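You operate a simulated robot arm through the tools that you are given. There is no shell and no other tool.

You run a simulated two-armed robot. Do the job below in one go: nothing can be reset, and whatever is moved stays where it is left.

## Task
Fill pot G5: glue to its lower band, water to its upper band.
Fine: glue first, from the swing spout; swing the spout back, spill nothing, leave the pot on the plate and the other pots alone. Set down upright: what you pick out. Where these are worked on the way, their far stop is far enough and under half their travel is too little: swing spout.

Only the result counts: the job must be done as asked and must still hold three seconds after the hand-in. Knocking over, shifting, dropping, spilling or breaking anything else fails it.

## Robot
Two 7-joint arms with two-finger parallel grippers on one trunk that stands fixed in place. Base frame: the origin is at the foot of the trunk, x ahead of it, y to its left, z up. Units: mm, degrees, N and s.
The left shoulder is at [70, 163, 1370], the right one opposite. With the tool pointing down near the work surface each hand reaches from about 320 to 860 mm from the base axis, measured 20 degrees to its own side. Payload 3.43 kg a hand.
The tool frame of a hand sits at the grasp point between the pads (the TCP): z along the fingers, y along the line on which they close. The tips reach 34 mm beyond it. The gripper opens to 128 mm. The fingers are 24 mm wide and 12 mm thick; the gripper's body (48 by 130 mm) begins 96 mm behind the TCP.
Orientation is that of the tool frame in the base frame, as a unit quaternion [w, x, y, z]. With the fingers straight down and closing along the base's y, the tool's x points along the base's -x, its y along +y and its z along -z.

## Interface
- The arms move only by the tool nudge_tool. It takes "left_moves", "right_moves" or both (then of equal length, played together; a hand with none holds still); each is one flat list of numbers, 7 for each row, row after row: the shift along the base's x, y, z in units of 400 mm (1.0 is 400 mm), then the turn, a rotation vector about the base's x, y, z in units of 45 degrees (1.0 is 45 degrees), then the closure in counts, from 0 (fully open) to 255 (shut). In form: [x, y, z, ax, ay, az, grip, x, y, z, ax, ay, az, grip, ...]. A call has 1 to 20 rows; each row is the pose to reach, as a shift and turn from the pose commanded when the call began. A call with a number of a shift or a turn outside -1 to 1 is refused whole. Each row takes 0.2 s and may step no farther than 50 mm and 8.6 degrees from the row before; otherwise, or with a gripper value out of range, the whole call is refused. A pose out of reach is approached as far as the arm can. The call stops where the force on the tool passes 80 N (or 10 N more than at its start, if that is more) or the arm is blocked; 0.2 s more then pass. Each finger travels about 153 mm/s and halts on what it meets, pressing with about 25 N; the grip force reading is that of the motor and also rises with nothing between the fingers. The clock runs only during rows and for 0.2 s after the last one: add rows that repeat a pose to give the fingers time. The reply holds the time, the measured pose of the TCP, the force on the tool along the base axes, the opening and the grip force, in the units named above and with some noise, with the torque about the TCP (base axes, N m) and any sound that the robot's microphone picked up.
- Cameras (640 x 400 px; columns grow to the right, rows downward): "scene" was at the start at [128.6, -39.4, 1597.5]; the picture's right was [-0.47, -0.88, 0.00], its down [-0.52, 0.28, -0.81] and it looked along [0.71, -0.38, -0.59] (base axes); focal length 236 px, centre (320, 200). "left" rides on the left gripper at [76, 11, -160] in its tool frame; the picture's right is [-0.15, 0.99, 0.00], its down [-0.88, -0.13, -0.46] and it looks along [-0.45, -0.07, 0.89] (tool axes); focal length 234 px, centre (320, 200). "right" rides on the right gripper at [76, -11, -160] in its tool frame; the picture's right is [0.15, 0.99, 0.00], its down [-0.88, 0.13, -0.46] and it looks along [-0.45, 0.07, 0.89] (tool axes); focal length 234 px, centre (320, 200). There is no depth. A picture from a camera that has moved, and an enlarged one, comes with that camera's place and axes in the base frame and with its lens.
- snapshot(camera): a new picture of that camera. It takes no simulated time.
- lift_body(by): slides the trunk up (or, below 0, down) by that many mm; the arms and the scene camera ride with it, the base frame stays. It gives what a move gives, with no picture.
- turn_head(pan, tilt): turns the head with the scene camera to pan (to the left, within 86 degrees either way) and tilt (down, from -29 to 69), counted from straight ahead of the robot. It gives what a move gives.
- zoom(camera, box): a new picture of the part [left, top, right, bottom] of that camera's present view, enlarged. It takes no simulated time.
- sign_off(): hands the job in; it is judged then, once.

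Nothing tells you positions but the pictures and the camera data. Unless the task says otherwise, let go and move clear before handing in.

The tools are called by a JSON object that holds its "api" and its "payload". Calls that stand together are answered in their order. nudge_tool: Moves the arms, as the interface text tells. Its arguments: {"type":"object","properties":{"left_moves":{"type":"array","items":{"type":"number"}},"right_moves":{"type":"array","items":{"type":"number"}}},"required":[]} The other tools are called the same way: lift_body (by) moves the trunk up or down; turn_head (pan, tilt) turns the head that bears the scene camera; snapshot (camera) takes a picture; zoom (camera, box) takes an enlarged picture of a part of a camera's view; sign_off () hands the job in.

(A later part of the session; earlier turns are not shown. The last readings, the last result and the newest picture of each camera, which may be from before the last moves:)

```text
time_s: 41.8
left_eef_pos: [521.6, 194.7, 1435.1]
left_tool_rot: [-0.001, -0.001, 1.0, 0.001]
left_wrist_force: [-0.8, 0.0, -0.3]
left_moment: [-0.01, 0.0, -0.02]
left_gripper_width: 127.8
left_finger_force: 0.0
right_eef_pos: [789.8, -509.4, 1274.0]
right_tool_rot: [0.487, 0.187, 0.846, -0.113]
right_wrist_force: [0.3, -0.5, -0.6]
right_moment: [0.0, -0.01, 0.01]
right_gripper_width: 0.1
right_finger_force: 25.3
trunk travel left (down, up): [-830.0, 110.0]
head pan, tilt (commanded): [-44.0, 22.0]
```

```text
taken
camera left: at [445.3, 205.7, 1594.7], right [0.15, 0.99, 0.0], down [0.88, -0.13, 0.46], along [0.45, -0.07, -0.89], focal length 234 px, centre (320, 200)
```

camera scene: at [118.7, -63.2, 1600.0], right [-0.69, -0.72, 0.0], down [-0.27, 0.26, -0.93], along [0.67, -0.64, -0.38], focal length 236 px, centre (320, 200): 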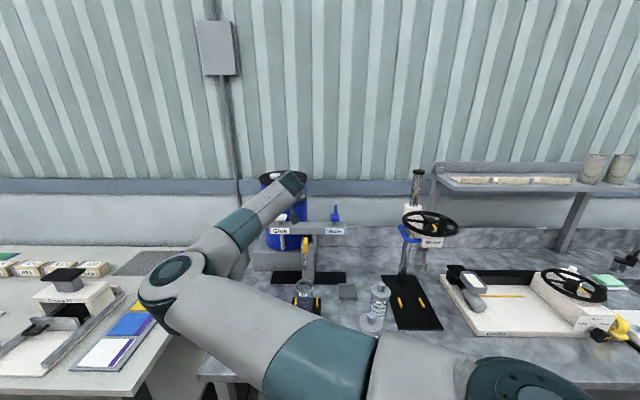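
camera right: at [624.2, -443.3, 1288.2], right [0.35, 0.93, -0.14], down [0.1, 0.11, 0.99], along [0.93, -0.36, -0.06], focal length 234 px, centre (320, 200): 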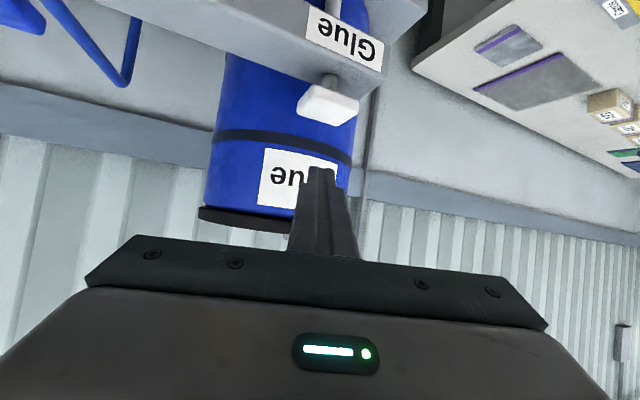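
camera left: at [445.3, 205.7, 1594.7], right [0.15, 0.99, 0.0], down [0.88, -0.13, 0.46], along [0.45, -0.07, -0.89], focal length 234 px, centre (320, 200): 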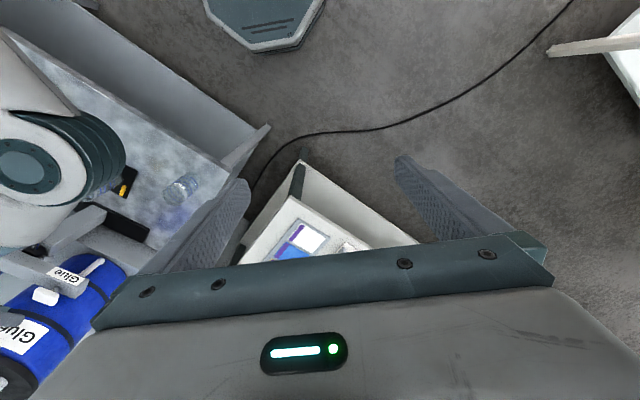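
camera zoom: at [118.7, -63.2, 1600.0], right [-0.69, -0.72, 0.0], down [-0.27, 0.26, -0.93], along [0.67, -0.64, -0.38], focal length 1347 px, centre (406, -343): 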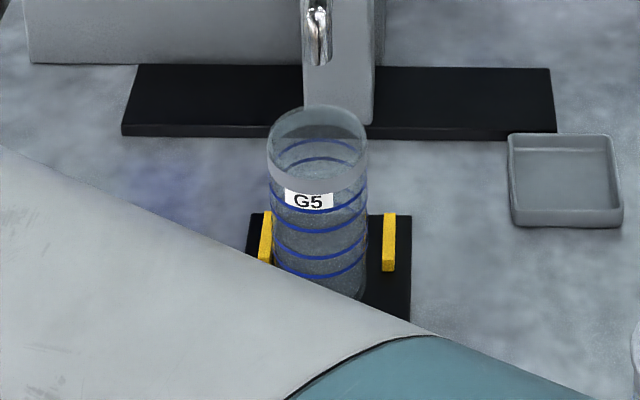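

The lower ring pair of the pot is visible, so I can watch the glue level. I'll lower the fingertips to just above the white cap.

{"api": "nudge_tool", "payload": {"right_moves": [0, 0, -0.05, 0, 0, 0, 255, 0, 0, -0.09, 0, 0, 0, 255]}}

{"api": "zoom", "payload": {"camera": "right", "box": [220, 70, 420, 220]}}

{"api": "zoom", "payload": {"camera": "scene", "box": [250, 160, 340, 260]}}

```text
time_s: 42.4
left_eef_pos: [522.8, 194.7, 1435.5]
left_tool_rot: [0.0, -0.001, 1.0, 0.001]
left_wrist_force: [-0.6, 0.9, 0.3]
left_moment: [-0.01, -0.02, 0.01]
left_gripper_width: 128.0
left_finger_force: 0.0
right_eef_pos: [790.6, -508.9, 1239.1]
right_tool_rot: [0.487, 0.187, 0.845, -0.113]
right_wrist_force: [-1.1, 0.4, 0.1]
right_moment: [0.0, 0.04, -0.01]
right_gripper_width: 0.1
right_finger_force: 25.2
trunk travel left (down, up): [-830.0, 110.0]
head pan, tilt (commanded): [-44.0, 22.0]
```

```text
2.67 times, centred on (320, 145) of right
camera zoom: at [624.5, -443.1, 1252.5], right [0.35, 0.93, -0.14], down [0.1, 0.11, 0.99], along [0.93, -0.36, -0.06], focal length 624 px, centre (320, 347)
```

zoom: 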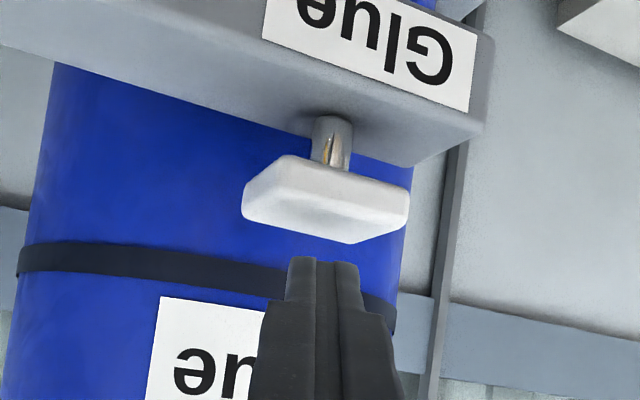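

```text
4.00 times, centred on (295, 210) of scene
camera zoom: at [118.8, -63.1, 1600.0], right [-0.69, -0.72, 0.0], down [-0.27, 0.26, -0.93], along [0.67, -0.64, -0.38], focal length 943 px, centre (420, 160)
```

zoom: 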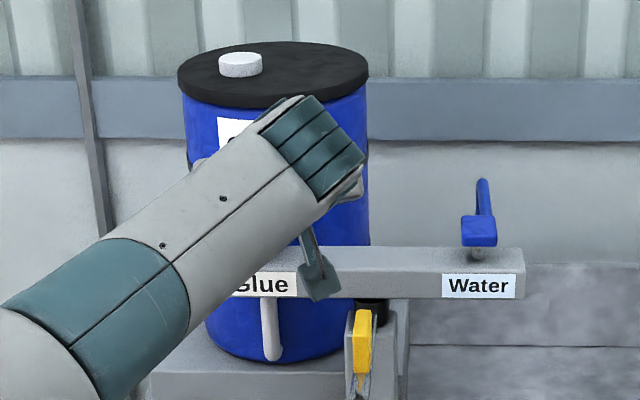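

The fingertips are a few millimetres over the cap's top. I'll step down gently until I feel contact.

{"api": "nudge_tool", "payload": {"right_moves": [0, 0, -0.01, 0, 0, 0, 255, 0, 0, -0.02, 0, 0, 0, 255]}}

```text
time_s: 43.0
left_eef_pos: [522.9, 194.4, 1436.5]
left_tool_rot: [0.0, 0.0, 1.0, 0.0]
left_wrist_force: [-0.6, -0.2, -0.1]
left_moment: [-0.02, 0.01, -0.03]
left_gripper_width: 128.2
left_finger_force: 0.0
right_eef_pos: [791.4, -509.5, 1229.7]
right_tool_rot: [0.486, 0.186, 0.846, -0.113]
right_wrist_force: [0.4, 0.0, 0.5]
right_moment: [-0.01, 0.0, 0.01]
right_gripper_width: 0.0
right_finger_force: 25.0
trunk travel left (down, up): [-830.0, 110.0]
head pan, tilt (commanded): [-44.0, 22.0]
```

{"api": "nudge_tool", "payload": {"right_moves": [0, 0, -0.0075, 0, 0, 0, 255, 0, 0, -0.0125, 0, 0, 0, 255]}}

{"api": "zoom", "payload": {"camera": "right", "box": [220, 70, 420, 220]}}

```text
time_s: 43.6
left_eef_pos: [521.4, 193.8, 1435.4]
left_tool_rot: [-0.001, -0.001, 1.0, -0.001]
left_wrist_force: [0.9, -0.8, 0.3]
left_moment: [0.0, -0.02, 0.03]
left_gripper_width: 128.2
left_finger_force: 0.1
right_eef_pos: [789.8, -509.6, 1224.7]
right_tool_rot: [0.487, 0.186, 0.846, -0.113]
right_wrist_force: [0.4, 0.3, 2.3]
right_moment: [-0.01, -0.07, -0.03]
right_gripper_width: 0.0
right_finger_force: 25.1
trunk travel left (down, up): [-830.0, 110.0]
head pan, tilt (commanded): [-44.0, 22.0]
```

```text
2.67 times, centred on (320, 145) of right
camera zoom: at [624.4, -442.8, 1238.9], right [0.35, 0.92, -0.14], down [0.1, 0.11, 0.99], along [0.93, -0.36, -0.05], focal length 624 px, centre (320, 347)
```

zoom: 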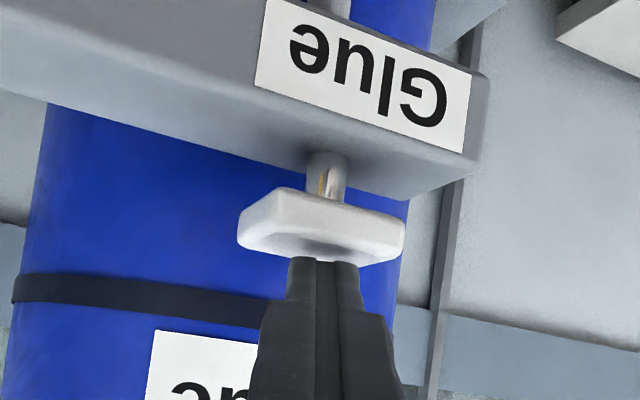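

Contact with the cap has begun. I'll press 3 mm further and look at the force, the sound and the spout.

{"api": "nudge_tool", "payload": {"right_moves": [0, 0, -0.0075, 0, 0, 0, 255]}}

{"api": "zoom", "payload": {"camera": "scene", "box": [270, 250, 340, 320]}}

{"api": "zoom", "payload": {"camera": "right", "box": [220, 70, 420, 220]}}

```text
time_s: 44.0
left_eef_pos: [521.8, 194.5, 1435.4]
left_tool_rot: [0.0, -0.001, 1.0, -0.001]
left_wrist_force: [0.7, -0.1, -0.1]
left_moment: [0.01, 0.04, -0.02]
left_gripper_width: 127.9
left_finger_force: 0.0
right_eef_pos: [789.5, -509.5, 1221.5]
right_tool_rot: [0.487, 0.187, 0.846, -0.113]
right_wrist_force: [1.1, -0.1, 3.3]
right_moment: [-0.04, -0.08, -0.03]
right_gripper_width: 0.1
right_finger_force: 24.4
trunk travel left (down, up): [-830.0, 110.0]
head pan, tilt (commanded): [-44.0, 22.0]
heard: click
```

```text
5.71 times, centred on (305, 285) of scene
camera zoom: at [117.9, -62.4, 1600.1], right [-0.69, -0.72, 0.0], down [-0.27, 0.26, -0.93], along [0.67, -0.64, -0.37], focal length 1347 px, centre (406, -286)
```

zoom: 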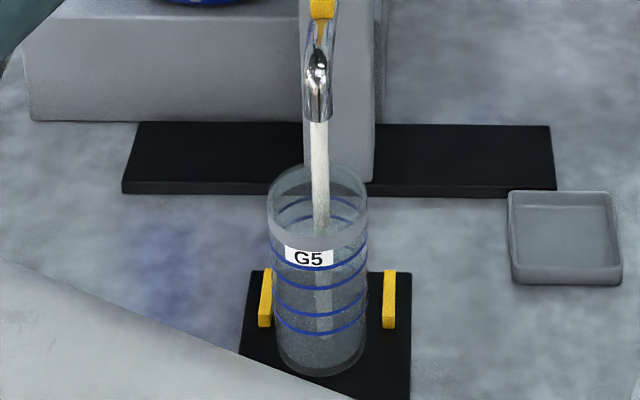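

```text
2.67 times, centred on (320, 145) of right
camera zoom: at [624.1, -442.9, 1236.1], right [0.35, 0.93, -0.14], down [0.1, 0.11, 0.99], along [0.93, -0.36, -0.05], focal length 624 px, centre (320, 347)
```

zoom: 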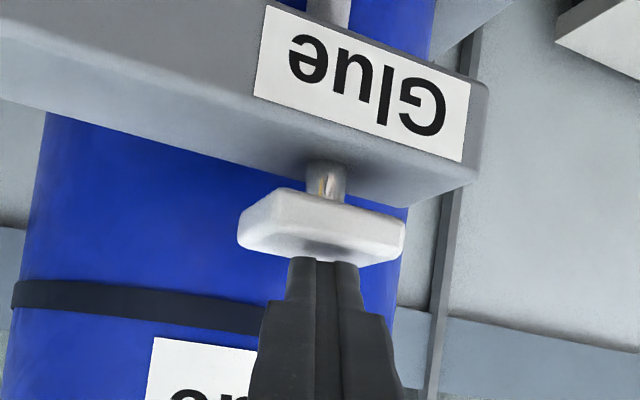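

A click, and white glue is running into the pot. The clock is stopped between calls, so I'll hold for one short row and look at the level.

{"api": "nudge_tool", "payload": {"right_moves": [0, 0, 0, 0, 0, 0, 255]}}

{"api": "zoom", "payload": {"camera": "scene", "box": [270, 250, 340, 320]}}

```text
time_s: 44.4
left_eef_pos: [521.1, 195.6, 1435.7]
left_tool_rot: [0.0, -0.001, 1.0, 0.0]
left_wrist_force: [-0.6, -0.7, -0.1]
left_moment: [0.0, 0.01, 0.0]
left_gripper_width: 128.0
left_finger_force: 0.0
right_eef_pos: [790.1, -510.7, 1221.6]
right_tool_rot: [0.486, 0.187, 0.846, -0.114]
right_wrist_force: [1.5, -0.6, 3.0]
right_moment: [-0.04, -0.09, 0.02]
right_gripper_width: 0.0
right_finger_force: 24.9
trunk travel left (down, up): [-830.0, 110.0]
head pan, tilt (commanded): [-44.0, 22.0]
```

```text
5.71 times, centred on (305, 285) of scene
camera zoom: at [117.9, -62.4, 1600.0], right [-0.69, -0.72, 0.0], down [-0.27, 0.26, -0.93], along [0.67, -0.64, -0.37], focal length 1347 px, centre (406, -286)
```

zoom: 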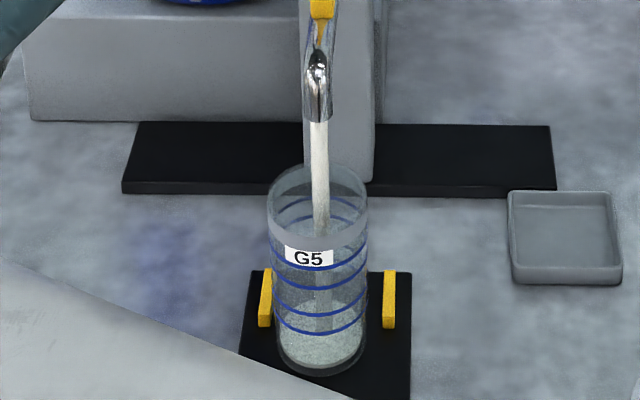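

Glue is collecting at the bottom. From the projection, the ring pairs are about 40–55 mm (lower) and 75–89 mm (upper) above the base. I'll zoom closer to read rings and level more exactly.

{"api": "zoom", "payload": {"camera": "scene", "box": [288, 275, 324, 320]}}

```text
8.89 times, centred on (306, 298) of scene
camera zoom: at [117.9, -62.4, 1600.0], right [-0.69, -0.72, 0.0], down [-0.27, 0.26, -0.93], along [0.67, -0.64, -0.37], focal length 2095 px, centre (444, -667)
```

zoom: 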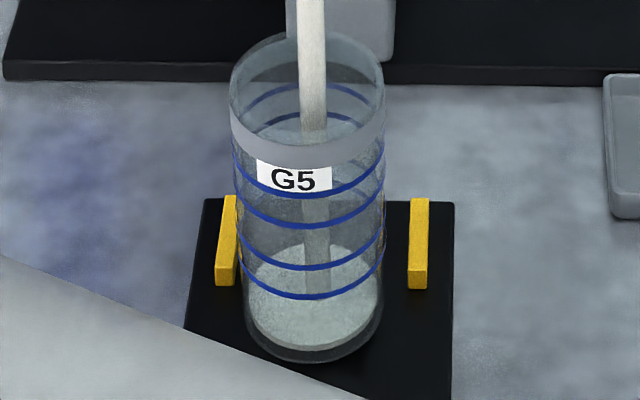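

The level is just above the floor. I'll hold for two more rows (0.6 s) and measure the fill rate.

{"api": "nudge_tool", "payload": {"right_moves": [0, 0, 0, 0, 0, 0, 255, 0, 0, 0, 0, 0, 0, 255]}}

{"api": "zoom", "payload": {"camera": "scene", "box": [288, 275, 324, 320]}}

```text
time_s: 45.0
left_eef_pos: [520.8, 193.8, 1435.0]
left_tool_rot: [0.0, -0.001, 1.0, -0.001]
left_wrist_force: [0.3, 0.0, 0.3]
left_moment: [-0.01, 0.01, -0.02]
left_gripper_width: 127.8
left_finger_force: 0.0
right_eef_pos: [790.7, -509.3, 1221.0]
right_tool_rot: [0.487, 0.186, 0.846, -0.113]
right_wrist_force: [0.5, 0.0, 3.1]
right_moment: [0.0, -0.11, 0.01]
right_gripper_width: 0.1
right_finger_force: 24.5
trunk travel left (down, up): [-830.0, 110.0]
head pan, tilt (commanded): [-44.0, 22.0]
```

```text
8.89 times, centred on (306, 298) of scene
camera zoom: at [117.9, -62.4, 1600.0], right [-0.69, -0.72, 0.0], down [-0.27, 0.26, -0.93], along [0.67, -0.64, -0.37], focal length 2095 px, centre (444, -667)
```

zoom: 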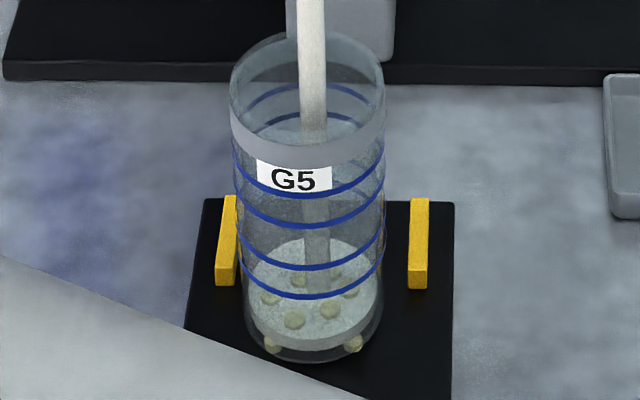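

The level rises at roughly 8 mm/s. I'll hold for about 1.4 s more and check again.

{"api": "nudge_tool", "payload": {"right_moves": [0, 0, 0, 0, 0, 0, 255, 0, 0, 0, 0, 0, 0, 255, 0, 0, 0, 0, 0, 0, 255, 0, 0, 0, 0, 0, 0, 255, 0, 0, 0, 0, 0, 0, 255, 0, 0, 0, 0, 0, 0, 255]}}

{"api": "zoom", "payload": {"camera": "scene", "box": [288, 275, 324, 320]}}

```text
time_s: 46.4
left_eef_pos: [520.8, 194.3, 1436.0]
left_tool_rot: [0.0, 0.0, 1.0, -0.001]
left_wrist_force: [0.1, 0.0, 0.8]
left_moment: [-0.01, -0.01, 0.0]
left_gripper_width: 128.1
left_finger_force: 0.1
right_eef_pos: [789.5, -510.9, 1222.6]
right_tool_rot: [0.487, 0.186, 0.846, -0.113]
right_wrist_force: [0.9, -0.1, 3.9]
right_moment: [-0.03, -0.12, -0.01]
right_gripper_width: 0.1
right_finger_force: 24.9
trunk travel left (down, up): [-830.0, 110.0]
head pan, tilt (commanded): [-44.0, 22.0]
```

```text
8.89 times, centred on (306, 298) of scene
camera zoom: at [117.9, -62.4, 1600.0], right [-0.69, -0.72, 0.0], down [-0.27, 0.26, -0.93], along [0.67, -0.64, -0.37], focal length 2095 px, centre (444, -667)
```

zoom: 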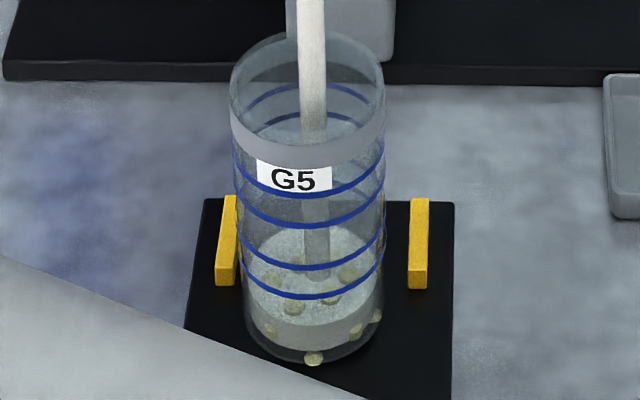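

The surface is at about 20 mm; the target is about 41 mm (middle of the lower band). I'll hold for about 2 s and check.

{"api": "nudge_tool", "payload": {"right_moves": [0, 0, 0, 0, 0, 0, 255, 0, 0, 0, 0, 0, 0, 255, 0, 0, 0, 0, 0, 0, 255, 0, 0, 0, 0, 0, 0, 255, 0, 0, 0, 0, 0, 0, 255, 0, 0, 0, 0, 0, 0, 255, 0, 0, 0, 0, 0, 0, 255, 0, 0, 0, 0, 0, 0, 255, 0, 0, 0, 0, 0, 0, 255]}}

{"api": "zoom", "payload": {"camera": "scene", "box": [288, 275, 324, 320]}}

```text
time_s: 48.4
left_eef_pos: [521.5, 194.6, 1435.6]
left_tool_rot: [0.001, -0.001, 1.0, -0.001]
left_wrist_force: [-0.5, 0.4, 0.3]
left_moment: [0.01, -0.03, -0.02]
left_gripper_width: 128.0
left_finger_force: 0.1
right_eef_pos: [790.1, -508.9, 1221.7]
right_tool_rot: [0.487, 0.187, 0.846, -0.114]
right_wrist_force: [0.5, 0.0, 2.7]
right_moment: [-0.01, -0.1, 0.02]
right_gripper_width: 0.0
right_finger_force: 25.4
trunk travel left (down, up): [-830.0, 110.0]
head pan, tilt (commanded): [-44.0, 22.0]
```

```text
8.89 times, centred on (306, 298) of scene
camera zoom: at [117.9, -62.4, 1600.0], right [-0.69, -0.72, 0.0], down [-0.27, 0.26, -0.93], along [0.67, -0.64, -0.37], focal length 2095 px, centre (444, -667)
```

zoom: 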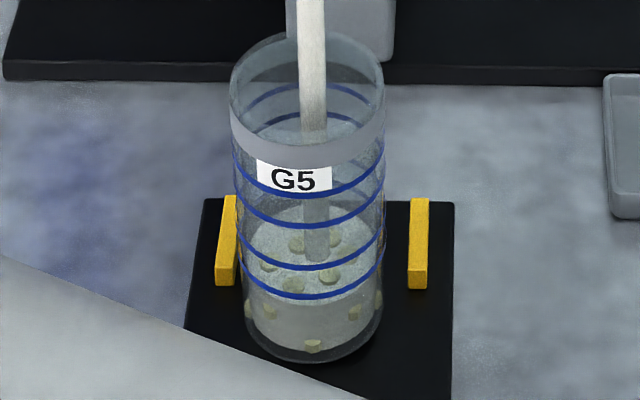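

The glue surface is just reaching the lower ring of the lower band. I'll hold for about 1.2 s more and look again.

{"api": "nudge_tool", "payload": {"right_moves": [0, 0, 0, 0, 0, 0, 255, 0, 0, 0, 0, 0, 0, 255, 0, 0, 0, 0, 0, 0, 255, 0, 0, 0, 0, 0, 0, 255, 0, 0, 0, 0, 0, 0, 255]}}

{"api": "zoom", "payload": {"camera": "scene", "box": [288, 275, 324, 320]}}

```text
time_s: 49.6
left_eef_pos: [521.1, 194.7, 1436.6]
left_tool_rot: [0.001, 0.0, 1.0, -0.001]
left_wrist_force: [-1.3, 0.1, -0.1]
left_moment: [0.03, -0.03, 0.03]
left_gripper_width: 128.0
left_finger_force: 0.0
right_eef_pos: [788.6, -509.5, 1222.0]
right_tool_rot: [0.487, 0.186, 0.846, -0.113]
right_wrist_force: [1.1, 0.8, 2.8]
right_moment: [-0.03, -0.09, 0.02]
right_gripper_width: 0.0
right_finger_force: 25.3
trunk travel left (down, up): [-830.0, 110.0]
head pan, tilt (commanded): [-44.0, 22.0]
```

```text
8.89 times, centred on (306, 298) of scene
camera zoom: at [117.9, -62.4, 1600.1], right [-0.69, -0.72, 0.0], down [-0.27, 0.26, -0.93], along [0.67, -0.64, -0.37], focal length 2095 px, centre (444, -667)
```

zoom: 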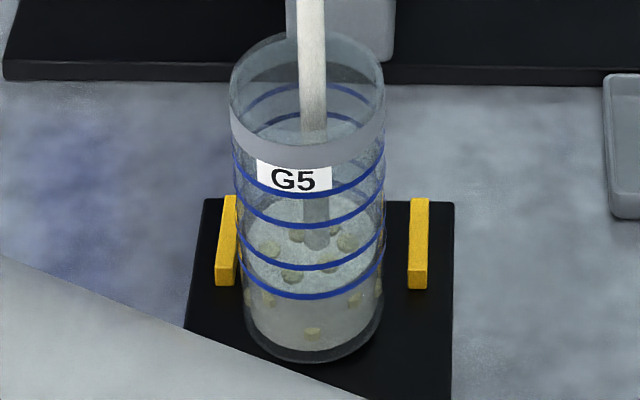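

The surface appears above the lower ring now. A closer zoom will settle where it sits within the band.

{"api": "zoom", "payload": {"camera": "scene", "box": [294, 284, 320, 317]}}

```text
12.12 times, centred on (307, 300) of scene
camera zoom: at [117.9, -62.4, 1600.1], right [-0.69, -0.72, 0.0], down [-0.27, 0.26, -0.93], along [0.67, -0.64, -0.37], focal length 2857 px, centre (478, -1018)
```

zoom: 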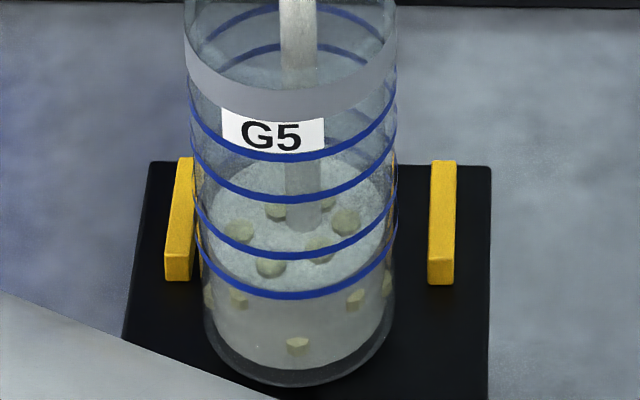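

The surface is about 3 mm above the lower ring of the band. I'll hold briefly and then lift off the cap, checking that the flow stops.

{"api": "nudge_tool", "payload": {"right_moves": [0, 0, 0, 0, 0, 0, 255, 0, 0, 0.025, 0, 0, 0, 255]}}

{"api": "zoom", "payload": {"camera": "scene", "box": [288, 275, 324, 320]}}

{"api": "zoom", "payload": {"camera": "right", "box": [220, 70, 420, 220]}}

```text
time_s: 50.2
left_eef_pos: [520.6, 195.5, 1435.5]
left_tool_rot: [0.0, -0.001, 1.0, -0.002]
left_wrist_force: [0.1, -0.3, 0.7]
left_moment: [-0.01, 0.0, -0.01]
left_gripper_width: 128.0
left_finger_force: 0.0
right_eef_pos: [790.0, -509.6, 1230.3]
right_tool_rot: [0.486, 0.186, 0.846, -0.113]
right_wrist_force: [-0.1, -0.2, -0.3]
right_moment: [0.0, -0.02, 0.01]
right_gripper_width: 0.0
right_finger_force: 24.9
trunk travel left (down, up): [-830.0, 110.0]
head pan, tilt (commanded): [-44.0, 22.0]
```

```text
8.89 times, centred on (306, 298) of scene
camera zoom: at [118.1, -62.9, 1599.9], right [-0.69, -0.72, 0.0], down [-0.27, 0.26, -0.93], along [0.67, -0.64, -0.37], focal length 2095 px, centre (444, -667)
```

zoom: 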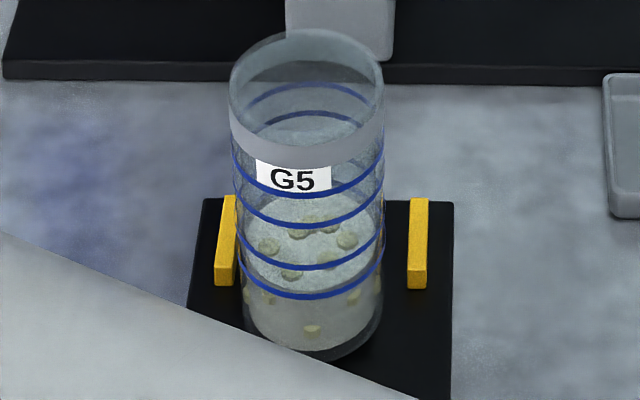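

```text
2.67 times, centred on (320, 145) of right
camera zoom: at [623.8, -443.3, 1245.5], right [0.35, 0.93, -0.14], down [0.1, 0.11, 0.99], along [0.93, -0.36, -0.06], focal length 624 px, centre (320, 347)
```

zoom: 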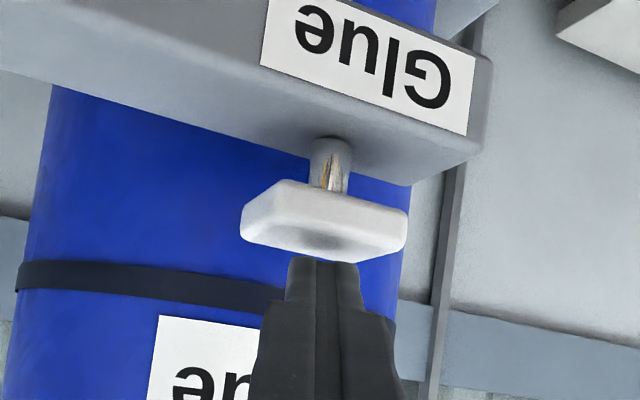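

The flow stopped as soon as the cap was released. I'll zoom in on the pot to judge the glue level against the lower band.

{"api": "zoom", "payload": {"camera": "scene", "box": [294, 284, 320, 317]}}

{"api": "zoom", "payload": {"camera": "scene", "box": [298, 292, 316, 314]}}

```text
12.12 times, centred on (307, 300) of scene
camera zoom: at [118.1, -62.9, 1599.9], right [-0.69, -0.72, 0.0], down [-0.27, 0.26, -0.93], along [0.67, -0.64, -0.37], focal length 2857 px, centre (478, -1018)
```

zoom: 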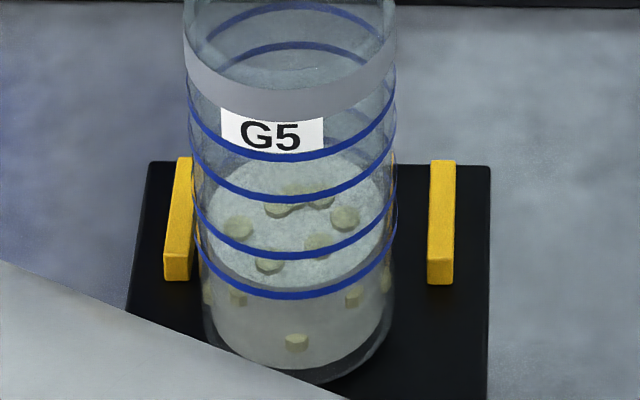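

```text
16.00 times, centred on (307, 303) of scene
camera zoom: at [118.1, -62.9, 1599.9], right [-0.69, -0.72, 0.0], down [-0.27, 0.26, -0.93], along [0.67, -0.64, -0.37], focal length 3771 px, centre (528, -1448)
```

zoom: 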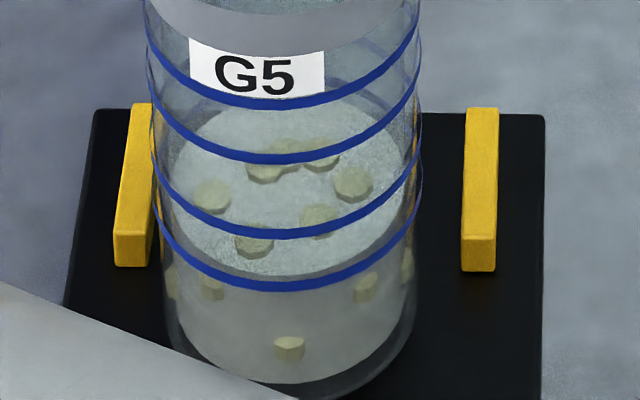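

The flow has stopped, but allowing for the wall thickness the surface sits only about level with the lowest ring. The finished pots G7 and G9 show what the bands mean, so I'll compare with them.

{"api": "zoom", "payload": {"camera": "scene", "box": [350, 270, 400, 340]}}

{"api": "zoom", "payload": {"camera": "scene", "box": [362, 275, 394, 318]}}

```text
5.71 times, centred on (375, 305) of scene
camera zoom: at [118.1, -62.9, 1599.9], right [-0.69, -0.72, 0.0], down [-0.27, 0.26, -0.93], along [0.67, -0.64, -0.37], focal length 1347 px, centre (6, -400)
```

zoom: 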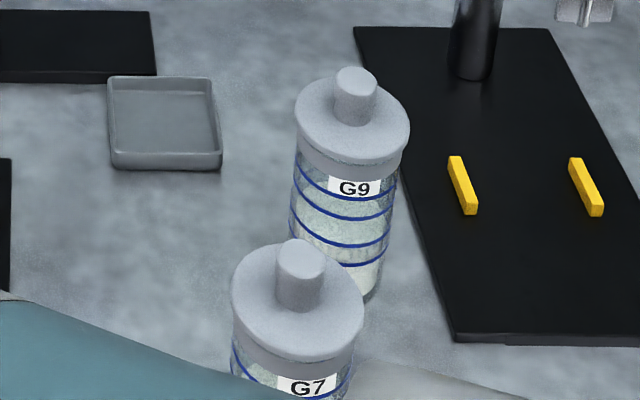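

```text
9.30 times, centred on (378, 296) of scene
camera zoom: at [118.1, -62.9, 1599.9], right [-0.69, -0.72, 0.0], down [-0.27, 0.26, -0.93], along [0.67, -0.64, -0.37], focal length 2192 px, centre (-220, -698)
```

zoom: 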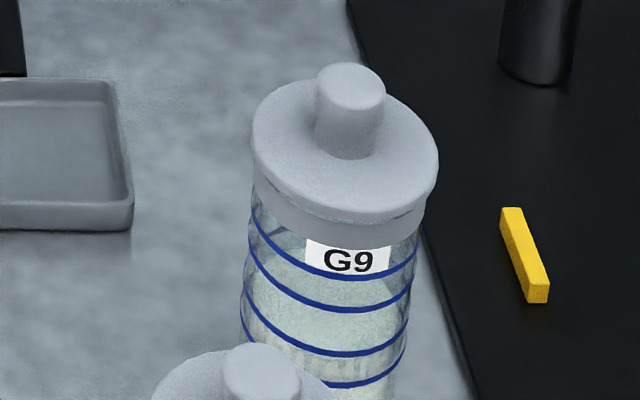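

The reading matters here, so I'll take the highest zoom on the region between the two lower rings.

{"api": "zoom", "payload": {"camera": "scene", "box": [300, 300, 314, 312]}}

{"api": "zoom", "payload": {"camera": "scene", "box": [296, 296, 306, 312]}}

```text
16.00 times, centred on (307, 306) of scene
camera zoom: at [118.1, -62.9, 1599.9], right [-0.69, -0.72, 0.0], down [-0.27, 0.26, -0.93], along [0.67, -0.64, -0.37], focal length 3771 px, centre (528, -1496)
```

zoom: 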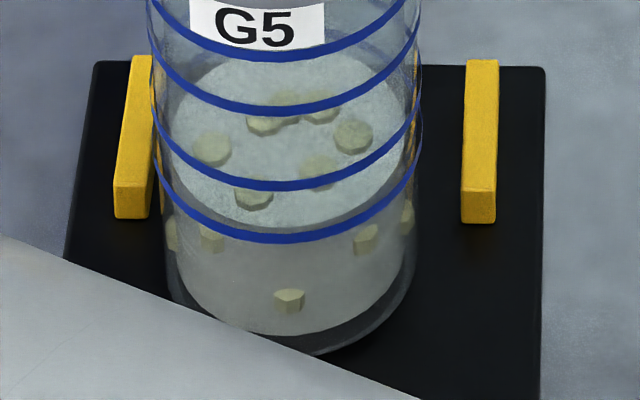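

```text
16.00 times, centred on (301, 304) of scene
camera zoom: at [118.1, -62.9, 1599.9], right [-0.69, -0.72, 0.0], down [-0.27, 0.26, -0.93], along [0.67, -0.64, -0.37], focal length 3771 px, centre (624, -1464)
```

zoom: 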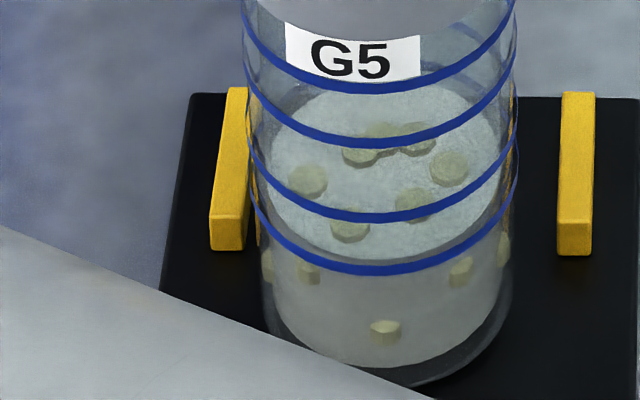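

The glue is right at the lowest ring (about 34 mm), and the band runs up to about 49 mm. I'll press again for about 1.3 s to bring it to the middle of the band, then lift off.

{"api": "nudge_tool", "payload": {"right_moves": [0, 0, -0.0225, 0, 0, 0, 255, 0, 0, -0.0225, 0, 0, 0, 255, 0, 0, -0.0225, 0, 0, 0, 255, 0, 0, -0.0225, 0, 0, 0, 255, 0, 0, -0.0225, 0, 0, 0, 255, 0, 0, -0.0225, 0, 0, 0, 255, 0, 0, 0.005, 0, 0, 0, 255]}}

{"api": "zoom", "payload": {"camera": "scene", "box": [296, 296, 306, 312]}}

{"api": "zoom", "payload": {"camera": "scene", "box": [288, 275, 324, 320]}}

```text
time_s: 51.8
left_eef_pos: [521.7, 194.3, 1434.6]
left_tool_rot: [0.001, -0.001, 1.0, -0.001]
left_wrist_force: [0.5, -0.4, 0.6]
left_moment: [0.01, 0.0, 0.04]
left_gripper_width: 127.8
left_finger_force: 0.1
right_eef_pos: [790.3, -510.9, 1232.6]
right_tool_rot: [0.486, 0.186, 0.846, -0.112]
right_wrist_force: [-0.2, 0.1, -0.1]
right_moment: [0.0, 0.0, 0.01]
right_gripper_width: 0.0
right_finger_force: 25.5
trunk travel left (down, up): [-830.0, 110.0]
head pan, tilt (commanded): [-44.0, 22.0]
```

```text
16.00 times, centred on (301, 304) of scene
camera zoom: at [118.2, -62.7, 1599.9], right [-0.69, -0.72, 0.0], down [-0.27, 0.26, -0.93], along [0.67, -0.64, -0.37], focal length 3771 px, centre (624, -1464)
```

zoom: 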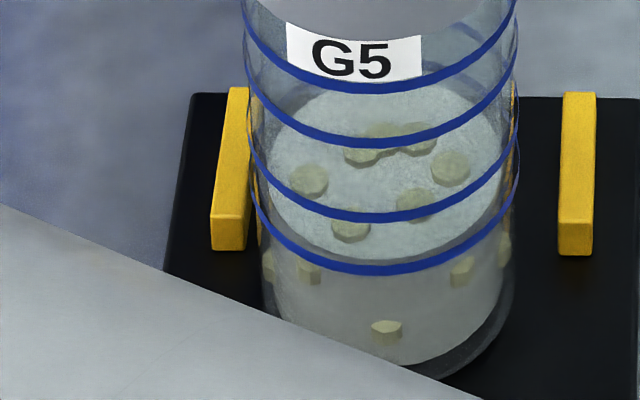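

```text
8.89 times, centred on (306, 298) of scene
camera zoom: at [118.2, -62.7, 1599.9], right [-0.69, -0.72, 0.0], down [-0.27, 0.26, -0.93], along [0.67, -0.64, -0.37], focal length 2095 px, centre (444, -667)
```

zoom: 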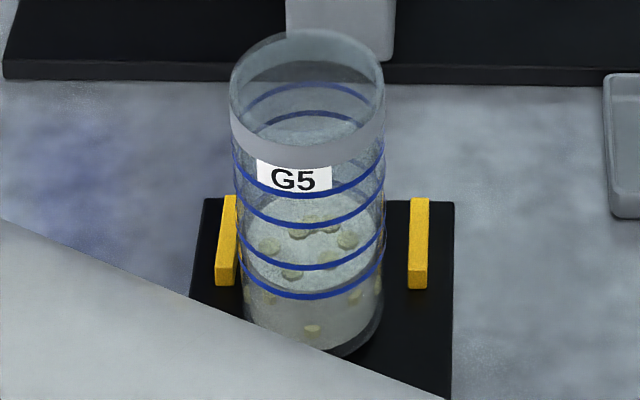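

No click: I lifted 10 mm but came down only 9, so the switch did not trip and the level is unchanged. I'll press 13 mm down this time, hold about 1.2 s and lift off.

{"api": "nudge_tool", "payload": {"right_moves": [0, 0, -0.0325, 0, 0, 0, 255, 0, 0, -0.0325, 0, 0, 0, 255, 0, 0, -0.0325, 0, 0, 0, 255, 0, 0, -0.0325, 0, 0, 0, 255, 0, 0, -0.0325, 0, 0, 0, 255, 0, 0, -0.0325, 0, 0, 0, 255, 0, 0, 0, 0, 0, 0, 255]}}

{"api": "zoom", "payload": {"camera": "scene", "box": [296, 296, 306, 312]}}

{"api": "zoom", "payload": {"camera": "scene", "box": [288, 275, 324, 320]}}

```text
time_s: 53.4
left_eef_pos: [521.3, 195.2, 1434.7]
left_tool_rot: [0.0, -0.002, 1.0, 0.0]
left_wrist_force: [0.1, 0.4, 0.6]
left_moment: [-0.01, 0.0, 0.03]
left_gripper_width: 128.1
left_finger_force: 0.0
right_eef_pos: [792.3, -510.3, 1232.3]
right_tool_rot: [0.486, 0.187, 0.846, -0.114]
right_wrist_force: [-0.8, -0.2, 0.9]
right_moment: [-0.01, -0.03, 0.03]
right_gripper_width: 0.0
right_finger_force: 25.2
trunk travel left (down, up): [-830.0, 110.0]
head pan, tilt (commanded): [-44.0, 22.0]
heard: click
```

```text
16.00 times, centred on (301, 304) of scene
camera zoom: at [118.2, -62.7, 1599.9], right [-0.69, -0.72, 0.0], down [-0.27, 0.26, -0.93], along [0.67, -0.64, -0.37], focal length 3771 px, centre (624, -1464)
```

zoom: 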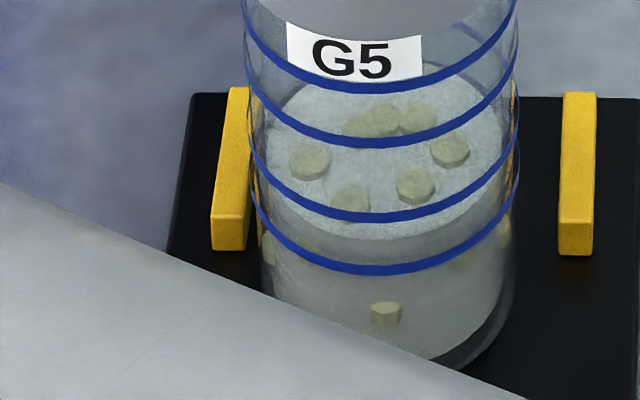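

```text
8.89 times, centred on (306, 298) of scene
camera zoom: at [118.2, -62.7, 1599.9], right [-0.69, -0.72, 0.0], down [-0.27, 0.26, -0.93], along [0.67, -0.64, -0.37], focal length 2095 px, centre (444, -667)
```

zoom: 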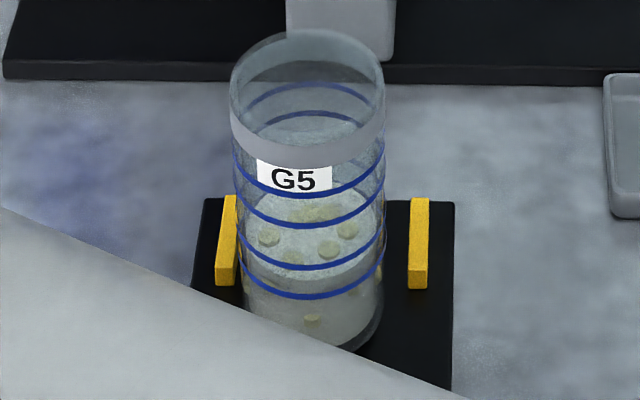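

The glue surface is now at about 40 mm, inside the lower band (34–49 mm). Next I'll raise the hand and move it over to the blue Water cap at about [664, -669, 1198].

{"api": "nudge_tool", "payload": {"right_moves": [0, 0, 0.09, 0, 0, 0, 255, 0, 0, 0.17, 0, 0, 0, 255, -0.07, -0.07, 0.17, 0, 0, 0, 255, -0.14, -0.14, 0.17, 0, 0, 0, 255, -0.21, -0.21, 0.17, 0, 0, 0, 255, -0.28, -0.28, 0.17, 0, 0, 0, 255, -0.35, -0.35, 0.17, 0, 0, 0, 255, -0.3725, -0.372, 0.14, 0, 0, 0, 255]}}

{"api": "snapshot", "payload": {"camera": "scene"}}

{"api": "snapshot", "payload": {"camera": "right"}}

```text
time_s: 55.2
left_eef_pos: [521.0, 194.5, 1435.3]
left_tool_rot: [0.0, -0.001, 1.0, 0.0]
left_wrist_force: [-0.3, -0.7, 0.6]
left_moment: [0.03, 0.01, 0.02]
left_gripper_width: 128.0
left_finger_force: 0.0
right_eef_pos: [640.9, -658.0, 1289.0]
right_tool_rot: [0.487, 0.186, 0.845, -0.113]
right_wrist_force: [-0.2, -1.2, 0.7]
right_moment: [0.01, 0.02, -0.01]
right_gripper_width: 0.1
right_finger_force: 25.2
trunk travel left (down, up): [-830.0, 110.0]
head pan, tilt (commanded): [-44.0, 22.0]
```

```text
taken
camera scene: at [118.4, -62.9, 1600.0], right [-0.69, -0.72, 0.0], down [-0.27, 0.26, -0.93], along [0.67, -0.64, -0.37], focal length 236 px, centre (320, 200)
```

scene: 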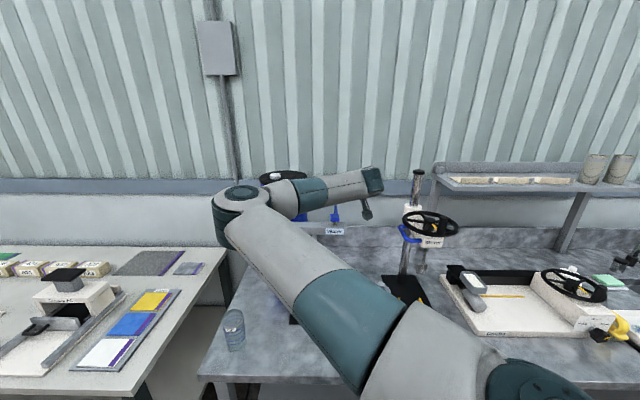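

```text
taken
camera right: at [475.4, -592.8, 1303.2], right [0.35, 0.93, -0.14], down [0.1, 0.11, 0.99], along [0.93, -0.36, -0.06], focal length 234 px, centre (320, 200)
```

right: 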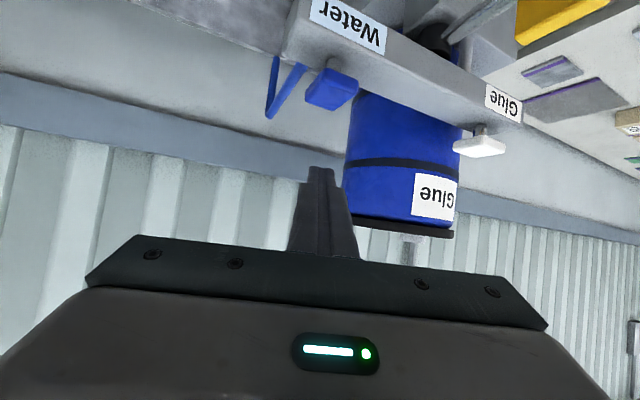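

The upper arm hides the pot from the head camera here, so I'll check whether the left hand camera can see it instead.

{"api": "snapshot", "payload": {"camera": "left"}}

{"api": "zoom", "payload": {"camera": "right", "box": [250, 30, 410, 200]}}

```text
taken
camera left: at [445.0, 206.1, 1594.8], right [0.14, 0.99, 0.0], down [0.88, -0.13, 0.46], along [0.45, -0.07, -0.89], focal length 234 px, centre (320, 200)
```

left: 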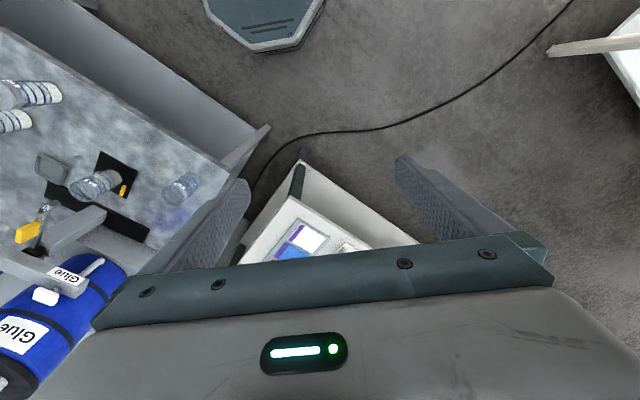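

```text
2.35 times, centred on (330, 115) of right
camera zoom: at [475.4, -592.8, 1303.2], right [0.35, 0.93, -0.14], down [0.1, 0.11, 0.99], along [0.93, -0.36, -0.06], focal length 551 px, centre (296, 400)
```

zoom: 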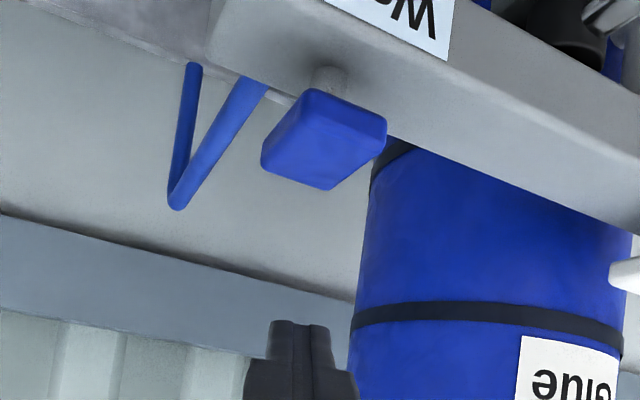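

The left hand camera does see the pot from where it is now. I'll zoom in there to confirm it can show the level.

{"api": "zoom", "payload": {"camera": "left", "box": [70, 155, 130, 205]}}

{"api": "zoom", "payload": {"camera": "left", "box": [10, 140, 150, 260]}}

```text
8.00 times, centred on (100, 180) of left
camera zoom: at [445.0, 206.1, 1594.8], right [0.14, 0.99, 0.0], down [0.88, -0.13, 0.46], along [0.45, -0.07, -0.89], focal length 1873 px, centre (2080, 360)
```

zoom: 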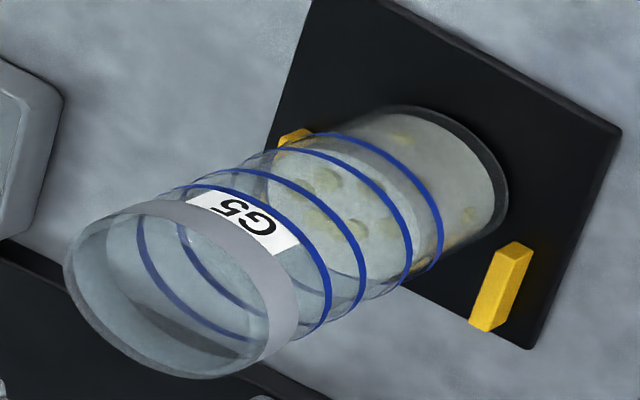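

```text
3.33 times, centred on (80, 200) of left
camera zoom: at [445.0, 206.1, 1594.8], right [0.14, 0.99, 0.0], down [0.88, -0.13, 0.46], along [0.45, -0.07, -0.89], focal length 781 px, centre (1120, 200)
```

zoom: 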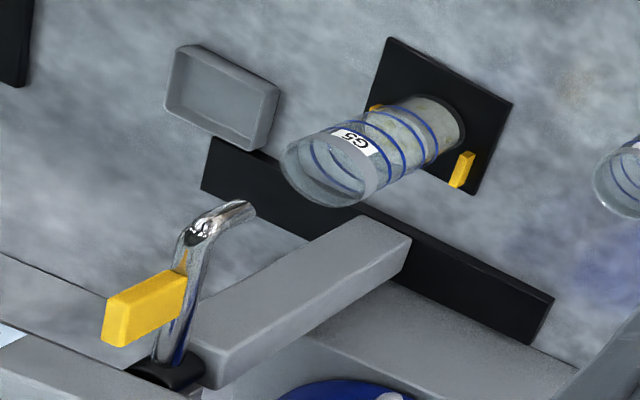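

The left camera gives a clear view of pot and rings, so I can monitor the water from there. The hand is aligned over the blue cap; I'll lower it to just above.

{"api": "nudge_tool", "payload": {"right_moves": [0.002, 0, -0.07, 0, 0, 0, 255, 0.002, 0, -0.14, 0, 0, 0, 255]}}

{"api": "zoom", "payload": {"camera": "right", "box": [220, 70, 420, 220]}}

{"api": "zoom", "payload": {"camera": "left", "box": [10, 140, 150, 260]}}

```text
time_s: 55.8
left_eef_pos: [522.2, 195.0, 1435.4]
left_tool_rot: [0.0, -0.001, 1.0, 0.0]
left_wrist_force: [-0.2, 0.2, -0.8]
left_moment: [0.01, 0.01, -0.01]
left_gripper_width: 128.1
left_finger_force: 0.1
right_eef_pos: [643.3, -659.9, 1229.0]
right_tool_rot: [0.486, 0.187, 0.846, -0.113]
right_wrist_force: [0.2, 0.7, 0.9]
right_moment: [0.04, 0.01, -0.02]
right_gripper_width: 0.1
right_finger_force: 25.0
trunk travel left (down, up): [-830.0, 110.0]
head pan, tilt (commanded): [-44.0, 22.0]
```

```text
2.67 times, centred on (320, 145) of right
camera zoom: at [476.9, -592.8, 1244.6], right [0.35, 0.93, -0.14], down [0.1, 0.11, 0.99], along [0.93, -0.36, -0.06], focal length 624 px, centre (320, 347)
```

zoom: 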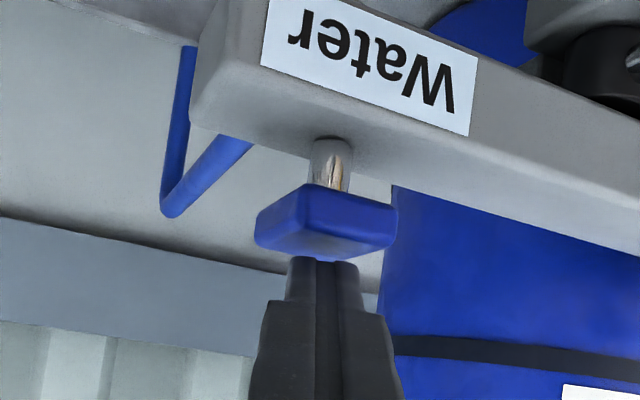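

```text
3.33 times, centred on (80, 200) of left
camera zoom: at [445.7, 205.4, 1594.7], right [0.15, 0.99, 0.0], down [0.88, -0.13, 0.46], along [0.45, -0.07, -0.89], focal length 781 px, centre (1120, 200)
```

zoom: 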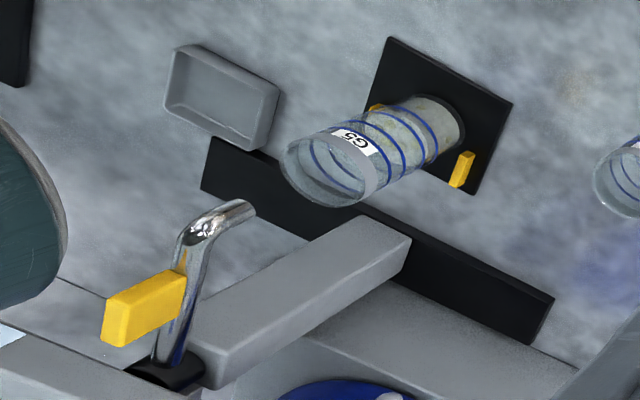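

The fingertips are just over the blue cap. I'll press down in small steps, watching for the click and looking at the stream each time.

{"api": "nudge_tool", "payload": {"right_moves": [0, 0, -0.0125, 0, 0, 0, 255]}}

{"api": "zoom", "payload": {"camera": "left", "box": [10, 140, 150, 260]}}

```text
time_s: 56.2
left_eef_pos: [521.3, 195.0, 1436.0]
left_tool_rot: [0.0, -0.001, 1.0, -0.002]
left_wrist_force: [0.2, -1.1, 0.5]
left_moment: [0.0, -0.03, 0.02]
left_gripper_width: 128.0
left_finger_force: 0.0
right_eef_pos: [642.3, -659.1, 1226.9]
right_tool_rot: [0.487, 0.187, 0.845, -0.114]
right_wrist_force: [-1.1, -0.3, 0.5]
right_moment: [0.01, 0.05, 0.02]
right_gripper_width: 0.0
right_finger_force: 24.7
trunk travel left (down, up): [-830.0, 110.0]
head pan, tilt (commanded): [-44.0, 22.0]
```

```text
3.33 times, centred on (80, 200) of left
camera zoom: at [444.5, 206.2, 1594.9], right [0.14, 0.99, 0.0], down [0.88, -0.13, 0.46], along [0.45, -0.07, -0.89], focal length 781 px, centre (1120, 200)
```

zoom: 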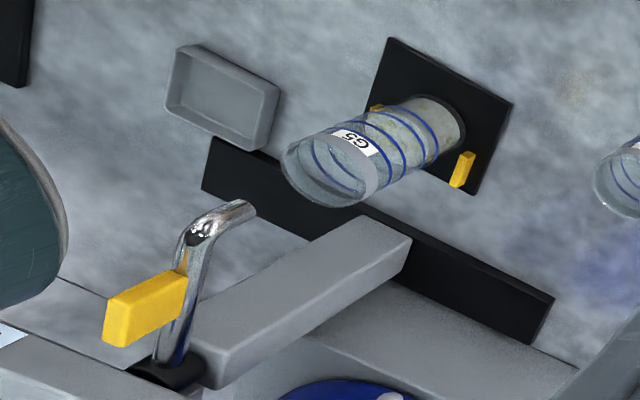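

{"api": "nudge_tool", "payload": {"right_moves": [0, 0, -0.0075, 0, 0, 0, 255]}}

{"api": "zoom", "payload": {"camera": "left", "box": [10, 140, 150, 260]}}

```text
time_s: 56.6
left_eef_pos: [521.0, 196.1, 1435.0]
left_tool_rot: [0.0, 0.0, 1.0, -0.001]
left_wrist_force: [-0.7, 0.1, 0.2]
left_moment: [0.0, 0.01, 0.02]
left_gripper_width: 127.8
left_finger_force: 0.1
right_eef_pos: [640.7, -658.8, 1225.0]
right_tool_rot: [0.487, 0.186, 0.846, -0.114]
right_wrist_force: [1.3, -0.1, 2.0]
right_moment: [-0.03, -0.03, 0.03]
right_gripper_width: 0.0
right_finger_force: 25.2
trunk travel left (down, up): [-830.0, 110.0]
head pan, tilt (commanded): [-44.0, 22.0]
```

```text
3.33 times, centred on (80, 200) of left
camera zoom: at [444.6, 206.5, 1594.9], right [0.14, 0.99, 0.0], down [0.88, -0.13, 0.46], along [0.45, -0.07, -0.89], focal length 781 px, centre (1120, 200)
```

zoom: 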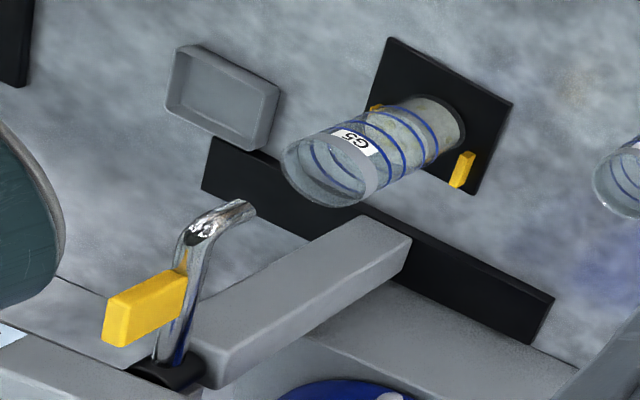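

Contact has begun (2 N). I'll press 3 mm further, as with the glue cap.

{"api": "nudge_tool", "payload": {"right_moves": [0, 0, -0.0075, 0, 0, 0, 255]}}

{"api": "zoom", "payload": {"camera": "left", "box": [10, 140, 150, 260]}}

```text
time_s: 57.0
left_eef_pos: [522.3, 194.3, 1436.2]
left_tool_rot: [-0.001, -0.001, 1.0, -0.001]
left_wrist_force: [0.2, 0.8, -0.5]
left_moment: [-0.02, 0.0, 0.0]
left_gripper_width: 127.6
left_finger_force: 0.0
right_eef_pos: [642.0, -660.2, 1221.4]
right_tool_rot: [0.488, 0.187, 0.845, -0.114]
right_wrist_force: [1.3, -0.8, 3.5]
right_moment: [-0.05, -0.1, 0.02]
right_gripper_width: 0.0
right_finger_force: 24.7
trunk travel left (down, up): [-830.0, 110.0]
head pan, tilt (commanded): [-44.0, 22.0]
heard: click
```

```text
3.33 times, centred on (80, 200) of left
camera zoom: at [444.7, 206.4, 1594.9], right [0.14, 0.99, 0.0], down [0.88, -0.13, 0.46], along [0.45, -0.07, -0.89], focal length 781 px, centre (1120, 200)
```

zoom: 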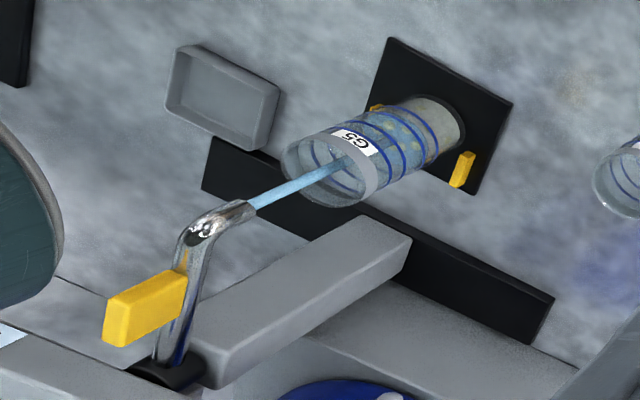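

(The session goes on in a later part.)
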